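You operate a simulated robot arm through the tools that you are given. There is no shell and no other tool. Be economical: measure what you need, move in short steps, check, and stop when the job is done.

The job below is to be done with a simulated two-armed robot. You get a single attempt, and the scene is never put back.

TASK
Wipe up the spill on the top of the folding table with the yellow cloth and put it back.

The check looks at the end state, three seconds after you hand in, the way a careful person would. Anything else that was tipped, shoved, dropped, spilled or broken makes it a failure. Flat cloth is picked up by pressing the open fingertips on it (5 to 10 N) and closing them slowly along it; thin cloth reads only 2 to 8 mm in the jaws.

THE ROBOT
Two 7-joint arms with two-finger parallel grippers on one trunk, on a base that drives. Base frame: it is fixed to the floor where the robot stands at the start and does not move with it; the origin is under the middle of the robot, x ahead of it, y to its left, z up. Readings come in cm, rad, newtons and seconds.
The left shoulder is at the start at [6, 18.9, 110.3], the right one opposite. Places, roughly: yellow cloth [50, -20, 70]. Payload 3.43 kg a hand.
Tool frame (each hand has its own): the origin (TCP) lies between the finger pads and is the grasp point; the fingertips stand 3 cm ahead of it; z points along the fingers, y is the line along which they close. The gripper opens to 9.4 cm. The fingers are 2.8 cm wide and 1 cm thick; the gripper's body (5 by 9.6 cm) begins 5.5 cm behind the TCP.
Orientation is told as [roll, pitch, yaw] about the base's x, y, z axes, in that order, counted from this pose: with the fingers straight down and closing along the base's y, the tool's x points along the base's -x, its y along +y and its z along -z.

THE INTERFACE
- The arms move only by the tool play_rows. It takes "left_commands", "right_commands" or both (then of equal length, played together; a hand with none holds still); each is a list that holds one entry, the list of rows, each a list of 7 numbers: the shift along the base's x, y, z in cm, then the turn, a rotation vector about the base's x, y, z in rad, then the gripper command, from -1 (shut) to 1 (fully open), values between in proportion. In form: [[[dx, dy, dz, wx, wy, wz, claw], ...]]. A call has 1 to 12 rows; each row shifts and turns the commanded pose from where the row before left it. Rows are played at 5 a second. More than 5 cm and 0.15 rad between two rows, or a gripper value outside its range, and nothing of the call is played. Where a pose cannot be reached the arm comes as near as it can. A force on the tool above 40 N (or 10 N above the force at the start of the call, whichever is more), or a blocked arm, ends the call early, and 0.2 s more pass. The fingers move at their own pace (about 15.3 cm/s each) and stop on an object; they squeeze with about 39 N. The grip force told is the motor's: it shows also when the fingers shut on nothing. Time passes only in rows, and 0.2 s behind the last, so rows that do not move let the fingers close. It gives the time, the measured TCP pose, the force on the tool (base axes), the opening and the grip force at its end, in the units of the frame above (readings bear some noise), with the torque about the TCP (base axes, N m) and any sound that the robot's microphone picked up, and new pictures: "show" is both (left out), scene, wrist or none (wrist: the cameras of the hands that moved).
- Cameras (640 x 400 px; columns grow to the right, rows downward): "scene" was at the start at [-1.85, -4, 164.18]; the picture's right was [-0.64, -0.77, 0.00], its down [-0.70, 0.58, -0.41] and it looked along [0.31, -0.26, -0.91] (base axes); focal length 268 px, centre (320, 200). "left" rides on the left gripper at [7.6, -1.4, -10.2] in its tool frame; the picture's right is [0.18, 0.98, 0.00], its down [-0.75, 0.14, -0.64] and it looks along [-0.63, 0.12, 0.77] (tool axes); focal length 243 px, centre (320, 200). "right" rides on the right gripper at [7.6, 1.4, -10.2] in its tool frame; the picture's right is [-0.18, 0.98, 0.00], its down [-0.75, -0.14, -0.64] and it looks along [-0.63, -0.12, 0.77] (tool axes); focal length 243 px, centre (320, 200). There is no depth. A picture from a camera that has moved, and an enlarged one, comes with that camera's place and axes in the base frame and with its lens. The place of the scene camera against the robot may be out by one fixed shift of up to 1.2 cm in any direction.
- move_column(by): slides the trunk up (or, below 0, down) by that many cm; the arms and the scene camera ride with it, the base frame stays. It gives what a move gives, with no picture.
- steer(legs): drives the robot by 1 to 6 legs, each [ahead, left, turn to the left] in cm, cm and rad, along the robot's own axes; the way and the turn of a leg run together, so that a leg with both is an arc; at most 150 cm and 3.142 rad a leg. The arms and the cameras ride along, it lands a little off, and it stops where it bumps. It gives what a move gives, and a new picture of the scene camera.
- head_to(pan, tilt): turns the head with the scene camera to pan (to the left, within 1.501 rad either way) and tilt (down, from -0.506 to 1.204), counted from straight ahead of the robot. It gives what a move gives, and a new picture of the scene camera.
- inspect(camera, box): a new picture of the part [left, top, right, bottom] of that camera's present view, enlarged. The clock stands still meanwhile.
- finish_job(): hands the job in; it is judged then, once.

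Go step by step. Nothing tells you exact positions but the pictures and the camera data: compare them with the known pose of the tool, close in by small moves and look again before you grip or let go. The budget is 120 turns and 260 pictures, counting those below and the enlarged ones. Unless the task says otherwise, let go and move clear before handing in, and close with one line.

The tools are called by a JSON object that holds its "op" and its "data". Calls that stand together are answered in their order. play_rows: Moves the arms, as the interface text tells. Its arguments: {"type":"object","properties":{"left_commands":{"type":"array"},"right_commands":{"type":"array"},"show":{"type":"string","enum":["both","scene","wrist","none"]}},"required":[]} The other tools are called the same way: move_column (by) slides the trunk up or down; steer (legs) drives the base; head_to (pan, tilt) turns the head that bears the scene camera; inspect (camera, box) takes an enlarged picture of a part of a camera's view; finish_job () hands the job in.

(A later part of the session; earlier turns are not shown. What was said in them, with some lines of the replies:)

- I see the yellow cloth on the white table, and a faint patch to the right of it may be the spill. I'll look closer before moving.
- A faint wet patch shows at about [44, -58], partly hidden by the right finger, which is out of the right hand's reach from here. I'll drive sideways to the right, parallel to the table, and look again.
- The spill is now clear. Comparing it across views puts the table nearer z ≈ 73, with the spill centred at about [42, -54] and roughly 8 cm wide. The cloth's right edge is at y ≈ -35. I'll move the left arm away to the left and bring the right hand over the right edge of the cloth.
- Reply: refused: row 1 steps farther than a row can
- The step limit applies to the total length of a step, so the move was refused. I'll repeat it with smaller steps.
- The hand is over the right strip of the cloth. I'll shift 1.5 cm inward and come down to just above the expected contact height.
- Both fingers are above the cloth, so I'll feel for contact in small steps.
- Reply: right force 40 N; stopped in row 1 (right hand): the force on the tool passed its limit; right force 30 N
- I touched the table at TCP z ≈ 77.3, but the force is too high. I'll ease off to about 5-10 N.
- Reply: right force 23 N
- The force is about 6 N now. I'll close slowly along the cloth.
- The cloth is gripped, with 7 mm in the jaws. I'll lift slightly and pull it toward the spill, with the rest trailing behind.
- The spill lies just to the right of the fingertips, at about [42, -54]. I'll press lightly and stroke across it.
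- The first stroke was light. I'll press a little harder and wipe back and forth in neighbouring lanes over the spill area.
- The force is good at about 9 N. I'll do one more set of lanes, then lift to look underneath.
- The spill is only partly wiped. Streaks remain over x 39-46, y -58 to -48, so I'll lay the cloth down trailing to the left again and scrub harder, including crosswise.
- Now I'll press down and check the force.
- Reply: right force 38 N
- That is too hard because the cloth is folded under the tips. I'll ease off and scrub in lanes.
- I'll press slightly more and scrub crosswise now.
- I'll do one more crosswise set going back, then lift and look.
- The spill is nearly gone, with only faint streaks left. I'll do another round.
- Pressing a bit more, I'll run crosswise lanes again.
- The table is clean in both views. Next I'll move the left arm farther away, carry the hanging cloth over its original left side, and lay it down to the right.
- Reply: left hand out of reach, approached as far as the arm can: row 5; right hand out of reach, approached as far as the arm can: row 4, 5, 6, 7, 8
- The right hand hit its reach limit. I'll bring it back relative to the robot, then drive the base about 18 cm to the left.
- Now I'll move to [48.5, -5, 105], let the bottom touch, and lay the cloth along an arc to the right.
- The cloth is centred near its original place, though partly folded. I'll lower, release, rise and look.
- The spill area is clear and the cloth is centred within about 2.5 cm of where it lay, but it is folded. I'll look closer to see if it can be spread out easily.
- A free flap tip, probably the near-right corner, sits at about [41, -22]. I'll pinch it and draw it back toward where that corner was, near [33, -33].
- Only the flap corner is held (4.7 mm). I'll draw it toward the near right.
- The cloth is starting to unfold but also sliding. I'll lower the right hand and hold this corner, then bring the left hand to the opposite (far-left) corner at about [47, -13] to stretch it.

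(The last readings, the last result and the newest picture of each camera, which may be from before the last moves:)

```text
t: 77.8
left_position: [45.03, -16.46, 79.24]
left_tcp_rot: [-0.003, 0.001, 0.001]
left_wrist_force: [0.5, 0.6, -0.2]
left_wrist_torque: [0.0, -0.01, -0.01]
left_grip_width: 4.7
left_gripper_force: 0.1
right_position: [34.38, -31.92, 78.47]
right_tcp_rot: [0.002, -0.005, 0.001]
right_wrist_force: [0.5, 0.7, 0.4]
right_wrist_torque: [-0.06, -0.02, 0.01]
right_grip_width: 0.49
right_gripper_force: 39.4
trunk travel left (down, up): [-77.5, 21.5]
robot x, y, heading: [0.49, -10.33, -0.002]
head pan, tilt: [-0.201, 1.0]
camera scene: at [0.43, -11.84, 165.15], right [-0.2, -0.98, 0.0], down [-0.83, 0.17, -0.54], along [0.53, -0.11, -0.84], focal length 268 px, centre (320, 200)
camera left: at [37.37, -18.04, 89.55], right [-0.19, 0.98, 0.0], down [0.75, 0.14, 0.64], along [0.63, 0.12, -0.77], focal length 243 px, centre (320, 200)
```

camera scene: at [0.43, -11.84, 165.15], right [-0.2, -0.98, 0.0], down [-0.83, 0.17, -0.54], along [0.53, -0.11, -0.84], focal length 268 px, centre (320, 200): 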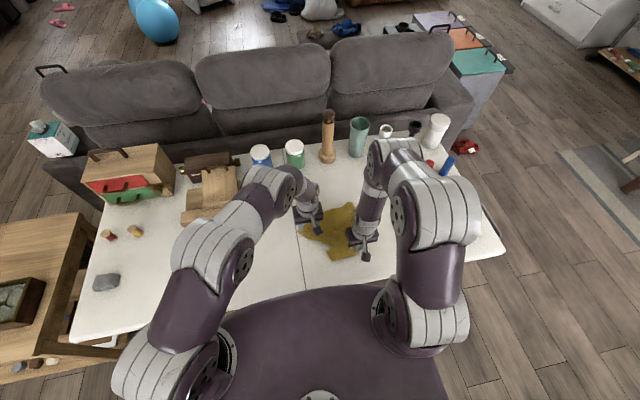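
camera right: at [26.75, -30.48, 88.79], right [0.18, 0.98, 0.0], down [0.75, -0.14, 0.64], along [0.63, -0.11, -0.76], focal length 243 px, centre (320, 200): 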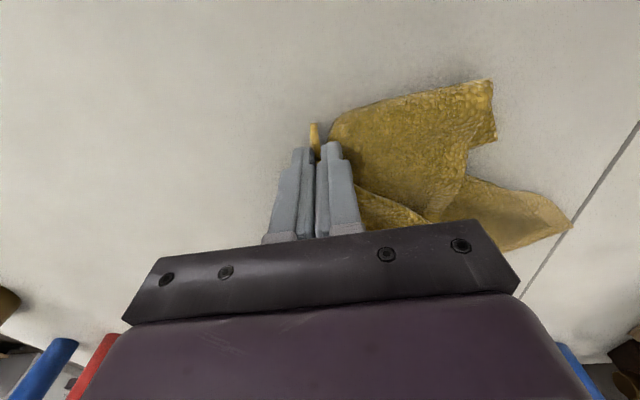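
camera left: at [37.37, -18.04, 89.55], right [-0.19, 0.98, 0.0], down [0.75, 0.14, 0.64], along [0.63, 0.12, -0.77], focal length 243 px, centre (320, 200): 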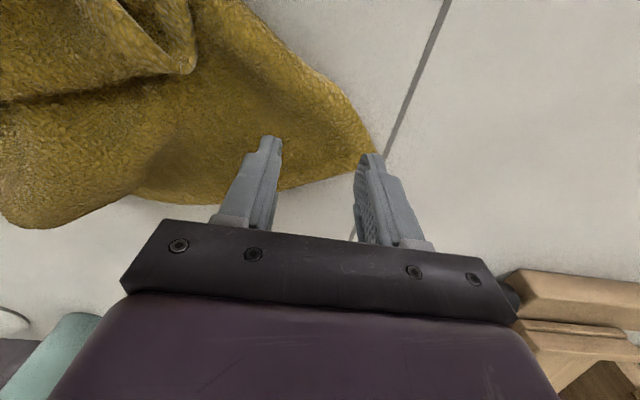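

{"op": "play_rows", "data": {"left_commands": [[[-0.8, -1.3, -0.8, 0, 0, 0, 0], [0, 0, -0.4, 0, 0, 0, 0], [0, 0, -0.2, 0, 0, 0, 0]]], "show": "none"}}

```text
t: 78.6
left_position: [44.02, -17.76, 77.72]
left_tcp_rot: [-0.001, -0.001, 0.003]
left_wrist_force: [-0.4, 0.0, 0.0]
left_wrist_torque: [0.03, -0.04, -0.04]
left_grip_width: 4.72
left_gripper_force: 0.1
right_position: [34.32, -31.82, 78.6]
right_tcp_rot: [0.001, -0.006, 0.003]
right_wrist_force: [-0.6, 1.1, -0.3]
right_wrist_torque: [-0.05, -0.01, 0.04]
right_grip_width: 0.47
right_gripper_force: 39.1
trunk travel left (down, up): [-77.5, 21.5]
robot x, y, heading: [0.14, -10.17, -0.001]
head pan, tilt: [-0.201, 1.0]
```

{"op": "play_rows", "data": {"left_commands": [[[0, 0, -0.2, 0, 0, 0, 0], [0, 0, -0.2, 0, 0, 0, 0]]], "show": "none"}}

```text
t: 79.2
left_position: [44.16, -17.84, 77.42]
left_tcp_rot: [0.001, -0.002, 0.001]
left_wrist_force: [0.4, 0.6, 6.3]
left_wrist_torque: [0.07, 0.01, 0.0]
left_grip_width: 4.67
left_gripper_force: 0.0
right_position: [34.21, -31.98, 78.6]
right_tcp_rot: [0.002, -0.005, 0.002]
right_wrist_force: [-0.3, 0.7, -0.2]
right_wrist_torque: [-0.02, -0.01, 0.01]
right_grip_width: 0.45
right_gripper_force: 39.1
trunk travel left (down, up): [-77.5, 21.5]
robot x, y, heading: [0.12, -10.43, 0.005]
head pan, tilt: [-0.201, 1.0]
```

Pressing at 6 N, I'll close the left hand slowly, then lift a little and pull toward the far left.

{"op": "play_rows", "data": {"left_commands": [[[0, 0, -0.03, 0, 0, 0, -0.15], [0, 0, 0, 0, 0, 0, -0.3], [0, 0, 0, 0, 0, 0, -0.45], [0, 0, 0, 0, 0, 0, -0.6], [0, 0, 0, 0, 0, 0, -0.75], [0, 0, 0, 0, 0, 0, -0.9], [0, 0, 0, 0, 0, 0, -1], [0, 0, 0, 0, 0, 0, -1], [0, 0, 1, 0, 0, 0, -1], [1.5, 0.5, 1, 0, 0, 0, -1], [1.5, 0.5, 0, 0, 0, 0, -1], [1.5, 0.5, 0, 0, 0, 0, -1]]]}}

```text
t: 81.8
left_position: [48.53, -16.32, 79.06]
left_tcp_rot: [-0.001, 0.0, -0.001]
left_wrist_force: [0.1, 0.3, -0.2]
left_wrist_torque: [-0.02, -0.02, -0.01]
left_grip_width: 0.43
left_gripper_force: 38.7
right_position: [34.32, -31.86, 78.62]
right_tcp_rot: [0.002, -0.004, 0.001]
right_wrist_force: [0.4, 0.6, 0.2]
right_wrist_torque: [-0.01, 0.0, 0.03]
right_grip_width: 0.41
right_gripper_force: 38.3
trunk travel left (down, up): [-77.5, 21.5]
robot x, y, heading: [0.25, -10.46, 0.003]
head pan, tilt: [-0.201, 1.0]
camera scene: at [0.41, -11.83, 165.15], right [-0.2, -0.98, 0.0], down [-0.82, 0.17, -0.54], along [0.53, -0.11, -0.84], focal length 268 px, centre (320, 200)
camera left: at [40.91, -17.76, 89.42], right [-0.19, 0.98, 0.0], down [0.75, 0.14, 0.64], along [0.63, 0.12, -0.77], focal length 243 px, centre (320, 200)
```

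scene: 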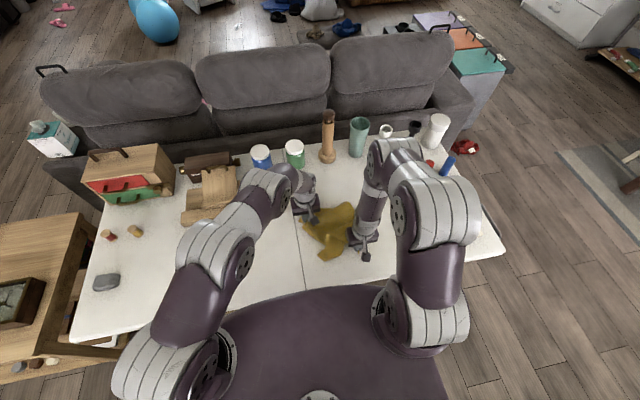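
left: 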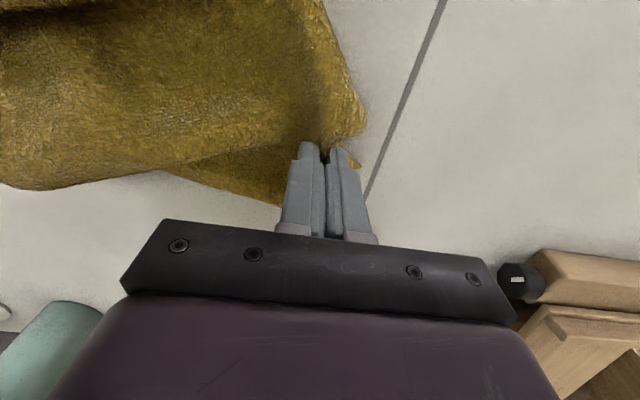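

Both corners are held. I'll pull the left one low along the table toward its original spot while the right hand holds.

{"op": "play_rows", "data": {"left_commands": [[[2, 0.8, 0, 0, 0, 0, -1], [2, 0.8, 0, 0, 0, 0, -1], [2, 0.8, 0, 0, 0, 0, -1], [2, 0.8, 0, 0, 0, 0, -1], [1.5, 0.8, 0, 0, 0, 0, -1], [0, 0, 0, 0, 0, 0, -1]]]}}

```text
t: 83.2
left_position: [57.32, -12.11, 79.66]
left_tcp_rot: [0.001, 0.001, 0.004]
left_wrist_force: [-0.8, -0.5, 0.0]
left_wrist_torque: [0.01, 0.03, -0.01]
left_grip_width: 0.43
left_gripper_force: 38.6
left hand out of reach, approached as far as the arm can: row 5
right_position: [34.31, -31.99, 78.66]
right_tcp_rot: [0.002, -0.005, 0.001]
right_wrist_force: [0.1, -1.1, 0.3]
right_wrist_torque: [-0.05, -0.03, -0.01]
right_grip_width: 0.41
right_gripper_force: 38.6
trunk travel left (down, up): [-77.5, 21.5]
robot x, y, heading: [0.09, -10.16, 0.004]
head pan, tilt: [-0.201, 1.0]
camera scene: at [0.4, -11.89, 165.15], right [-0.2, -0.98, 0.0], down [-0.82, 0.17, -0.54], along [0.53, -0.11, -0.84], focal length 268 px, centre (320, 200)
camera left: at [49.67, -13.6, 89.94], right [-0.19, 0.98, 0.0], down [0.75, 0.14, 0.64], along [0.63, 0.12, -0.77], focal length 243 px, centre (320, 200)
```

scene: 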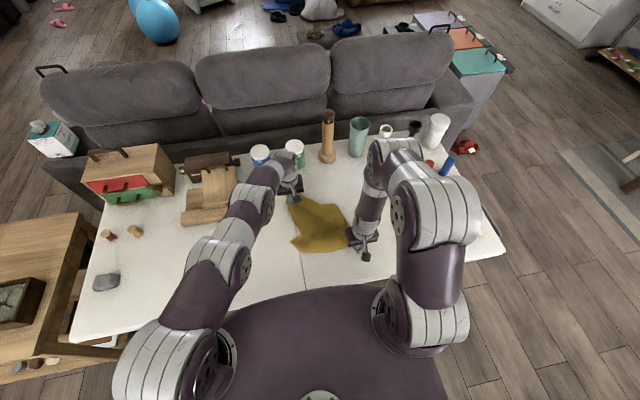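
left: 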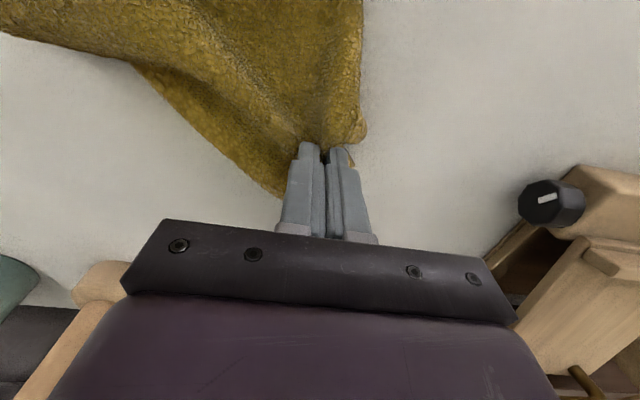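

It is spreading well. I'll set both corners down, release and look.

{"op": "play_rows", "data": {"left_commands": [[[0, 0, -1.5, 0, 0, 0, -1], [0, 0, -0.5, 0, 0, 0, -0.6], [0, 0, 0, 0, 0, 0, -0.6], [0, 0, 1, 0, 0, 0, -0.6], [0, 0, 3, 0, 0, 0, -0.6], [0, 0, 4, 0, 0, 0, -0.6], [0, 0, 4, 0, 0, 0, -0.6], [0, 0, 4, 0, 0, 0, -0.6], [0, 2, 4, 0, 0, 0, -0.6], [0, 4, 2, 0, 0, 0, -0.6], [0, 4.5, 0, 0, 0, 0, -0.6], [0, 4.5, 0, 0, 0, 0, -0.6]]], "right_commands": [[[0, 0, -1, 0, 0, 0, -1], [0, 0, 0, 0, 0, 0, -0.6], [0, 0, 0, 0, 0, 0, -0.6], [0, 0, 1, 0, 0, 0, -0.6], [0, 0, 3, 0, 0, 0, -0.6], [0, 0, 4, 0, 0, 0, -0.6], [0, 0, 4, 0, 0, 0, -0.6], [0, -2, 4, 0, 0, 0, -0.6], [0, -4, 0, 0, 0, 0, -0.6], [0, -4, 0, 0, 0, 0, -0.6], [0, -4, 0, 0, 0, 0, -0.6], [0, -4, 0, 0, 0, 0, -0.6]]]}}

{"op": "inspect", "data": {"camera": "scene", "box": [220, 150, 400, 262]}}

```text
t: 85.8
left_position: [56.97, 2.97, 99.93]
left_tcp_rot: [0.0, 0.001, 0.001]
left_wrist_force: [0.3, 1.0, 0.0]
left_wrist_torque: [-0.01, -0.02, 0.01]
left_grip_width: 1.88
left_gripper_force: 0.1
left hand out of reach, approached as far as the arm can: row 1
right_position: [34.2, -49.75, 93.57]
right_tcp_rot: [0.0, -0.005, 0.002]
right_wrist_force: [-0.4, 0.3, -1.0]
right_wrist_torque: [0.03, -0.06, -0.02]
right_grip_width: 1.88
right_gripper_force: 0.0
trunk travel left (down, up): [-77.5, 21.5]
robot x, y, heading: [0.2, -10.74, 0.002]
head pan, tilt: [-0.201, 1.0]
camera scene: at [0.42, -11.84, 165.15], right [-0.2, -0.98, 0.0], down [-0.82, 0.17, -0.54], along [0.53, -0.11, -0.84], focal length 268 px, centre (320, 200)
camera right: at [26.52, -48.29, 103.77], right [0.18, 0.98, 0.0], down [0.75, -0.14, 0.65], along [0.63, -0.12, -0.76], focal length 243 px, centre (320, 200)
camera left: at [49.35, 1.4, 110.31], right [-0.18, 0.98, 0.0], down [0.75, 0.14, 0.64], along [0.63, 0.12, -0.77], focal length 243 px, centre (320, 200)
```

scene: 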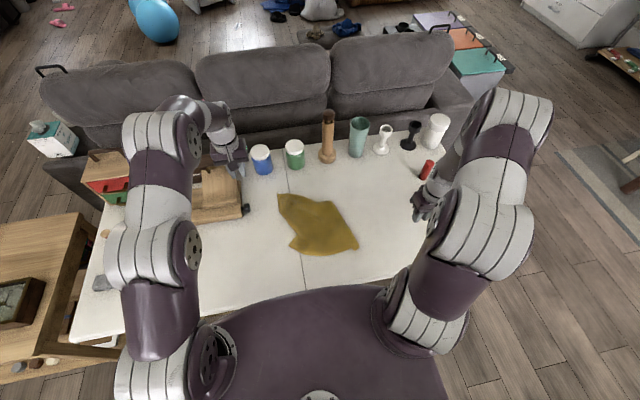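
right: 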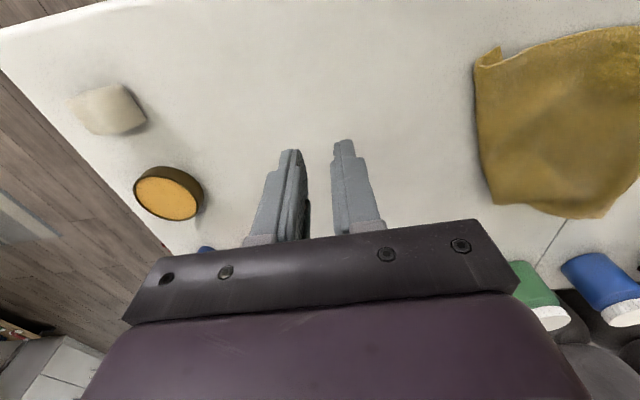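
left: 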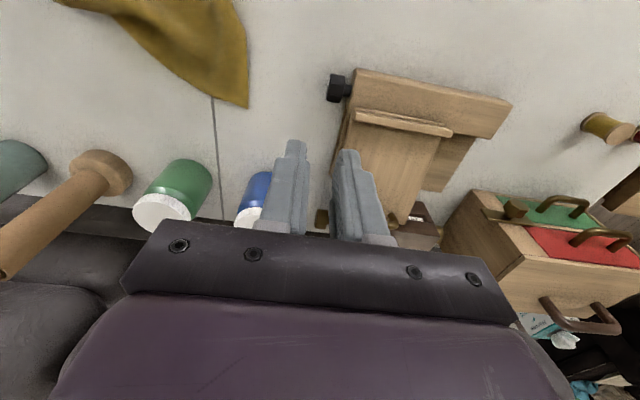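

```text
3.56 times, centred on (310, 206) of scene
camera zoom: at [0.42, -11.84, 165.15], right [-0.2, -0.98, 0.0], down [-0.82, 0.17, -0.54], along [0.53, -0.11, -0.84], focal length 954 px, centre (356, 179)
```

zoom: 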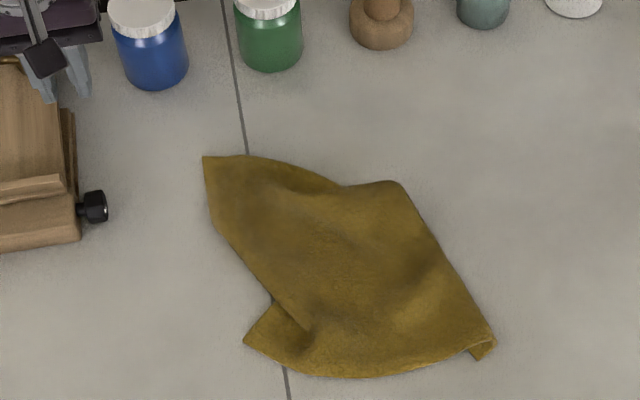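

The cloth now lies nearly flat, centred at about [46, -20], essentially where it was. I'll back the right hand away and do a last check of the spill area and the other objects.

{"op": "play_rows", "data": {"right_commands": [[[-3, 2, 1, 0, 0, 0, -0.6], [-3, 2, 1, 0, 0, 0, -0.6], [0, 4, 1, 0, 0, 0, -0.6], [0, 4, 0, 0, 0, 0, -0.6], [0, 4, 0, 0, 0, 0, -0.6], [0, 0, 0, 0, 0, 0, -0.6]]], "show": "both"}}

{"op": "inspect", "data": {"camera": "right", "box": [80, 50, 320, 200]}}

{"op": "inspect", "data": {"camera": "scene", "box": [330, 110, 530, 235]}}

```text
t: 87.2
left_position: [57.07, 2.81, 100.12]
left_tcp_rot: [0.0, 0.001, 0.002]
left_wrist_force: [0.3, -0.4, 0.1]
left_wrist_torque: [-0.02, -0.01, 0.01]
left_grip_width: 1.89
left_gripper_force: 0.1
right_position: [27.88, -33.81, 96.59]
right_tcp_rot: [0.002, -0.003, 0.002]
right_wrist_force: [-0.7, 0.5, 0.5]
right_wrist_torque: [0.02, 0.02, -0.01]
right_grip_width: 1.88
right_gripper_force: 0.0
trunk travel left (down, up): [-77.5, 21.5]
robot x, y, heading: [0.13, -10.26, 0.001]
head pan, tilt: [-0.201, 1.0]
camera scene: at [0.39, -11.93, 165.15], right [-0.2, -0.98, 0.0], down [-0.82, 0.17, -0.54], along [0.53, -0.11, -0.84], focal length 268 px, centre (320, 200)
camera right: at [20.35, -32.46, 106.78], right [0.18, 0.98, 0.0], down [0.75, -0.14, 0.65], along [0.64, -0.12, -0.76], focal length 243 px, centre (320, 200)
```

scene: 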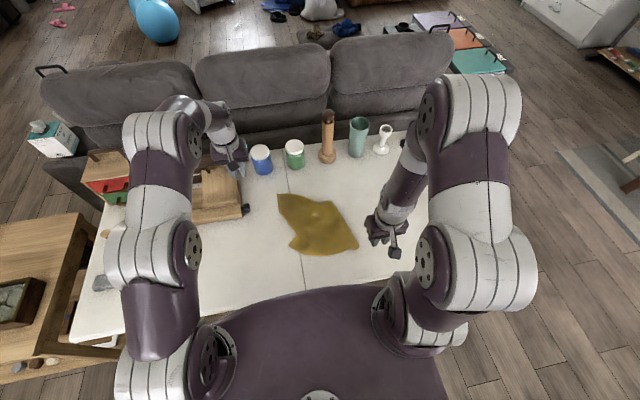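
right: 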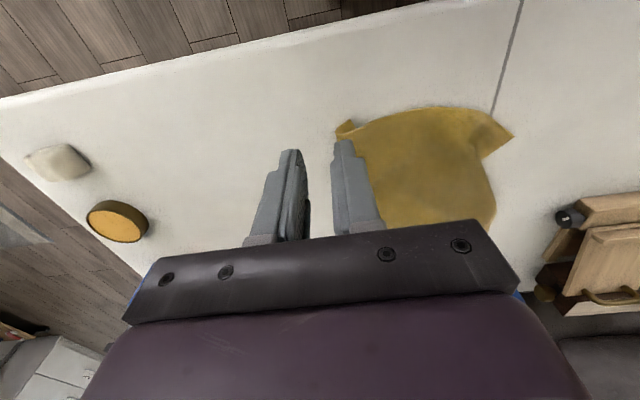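

```text
2.67 times, centred on (200, 125) of right
camera zoom: at [20.35, -32.46, 106.78], right [0.18, 0.98, 0.0], down [0.75, -0.14, 0.65], along [0.64, -0.12, -0.76], focal length 647 px, centre (640, 400)
```

zoom: 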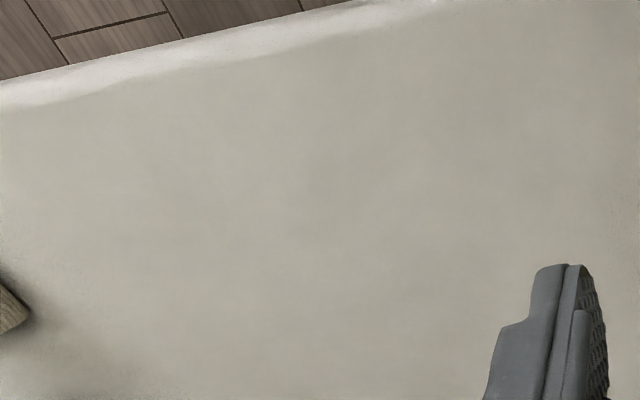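

```text
3.20 times, centred on (430, 172) of scene
camera zoom: at [0.39, -11.93, 165.15], right [-0.2, -0.98, 0.0], down [-0.82, 0.17, -0.54], along [0.53, -0.11, -0.84], focal length 859 px, centre (-32, 288)
```

zoom: 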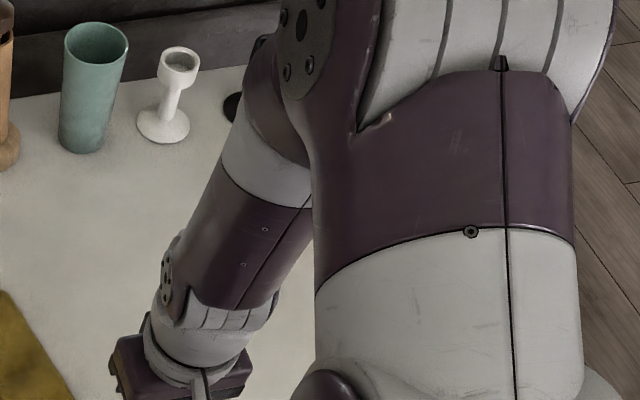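

The spill area is clean, the cloth is back in place and released, every object I can see is still standing, and both hands are clear of the table. I'm handing in now.

{"op": "finish_job", "data": {}}

```text
The job is handed in.
```

I wiped up the spill with the yellow cloth and laid the cloth back nearly flat, within about 2 cm of where it started. The last close-up showed the table clean, and I saw nothing tipped or moved.
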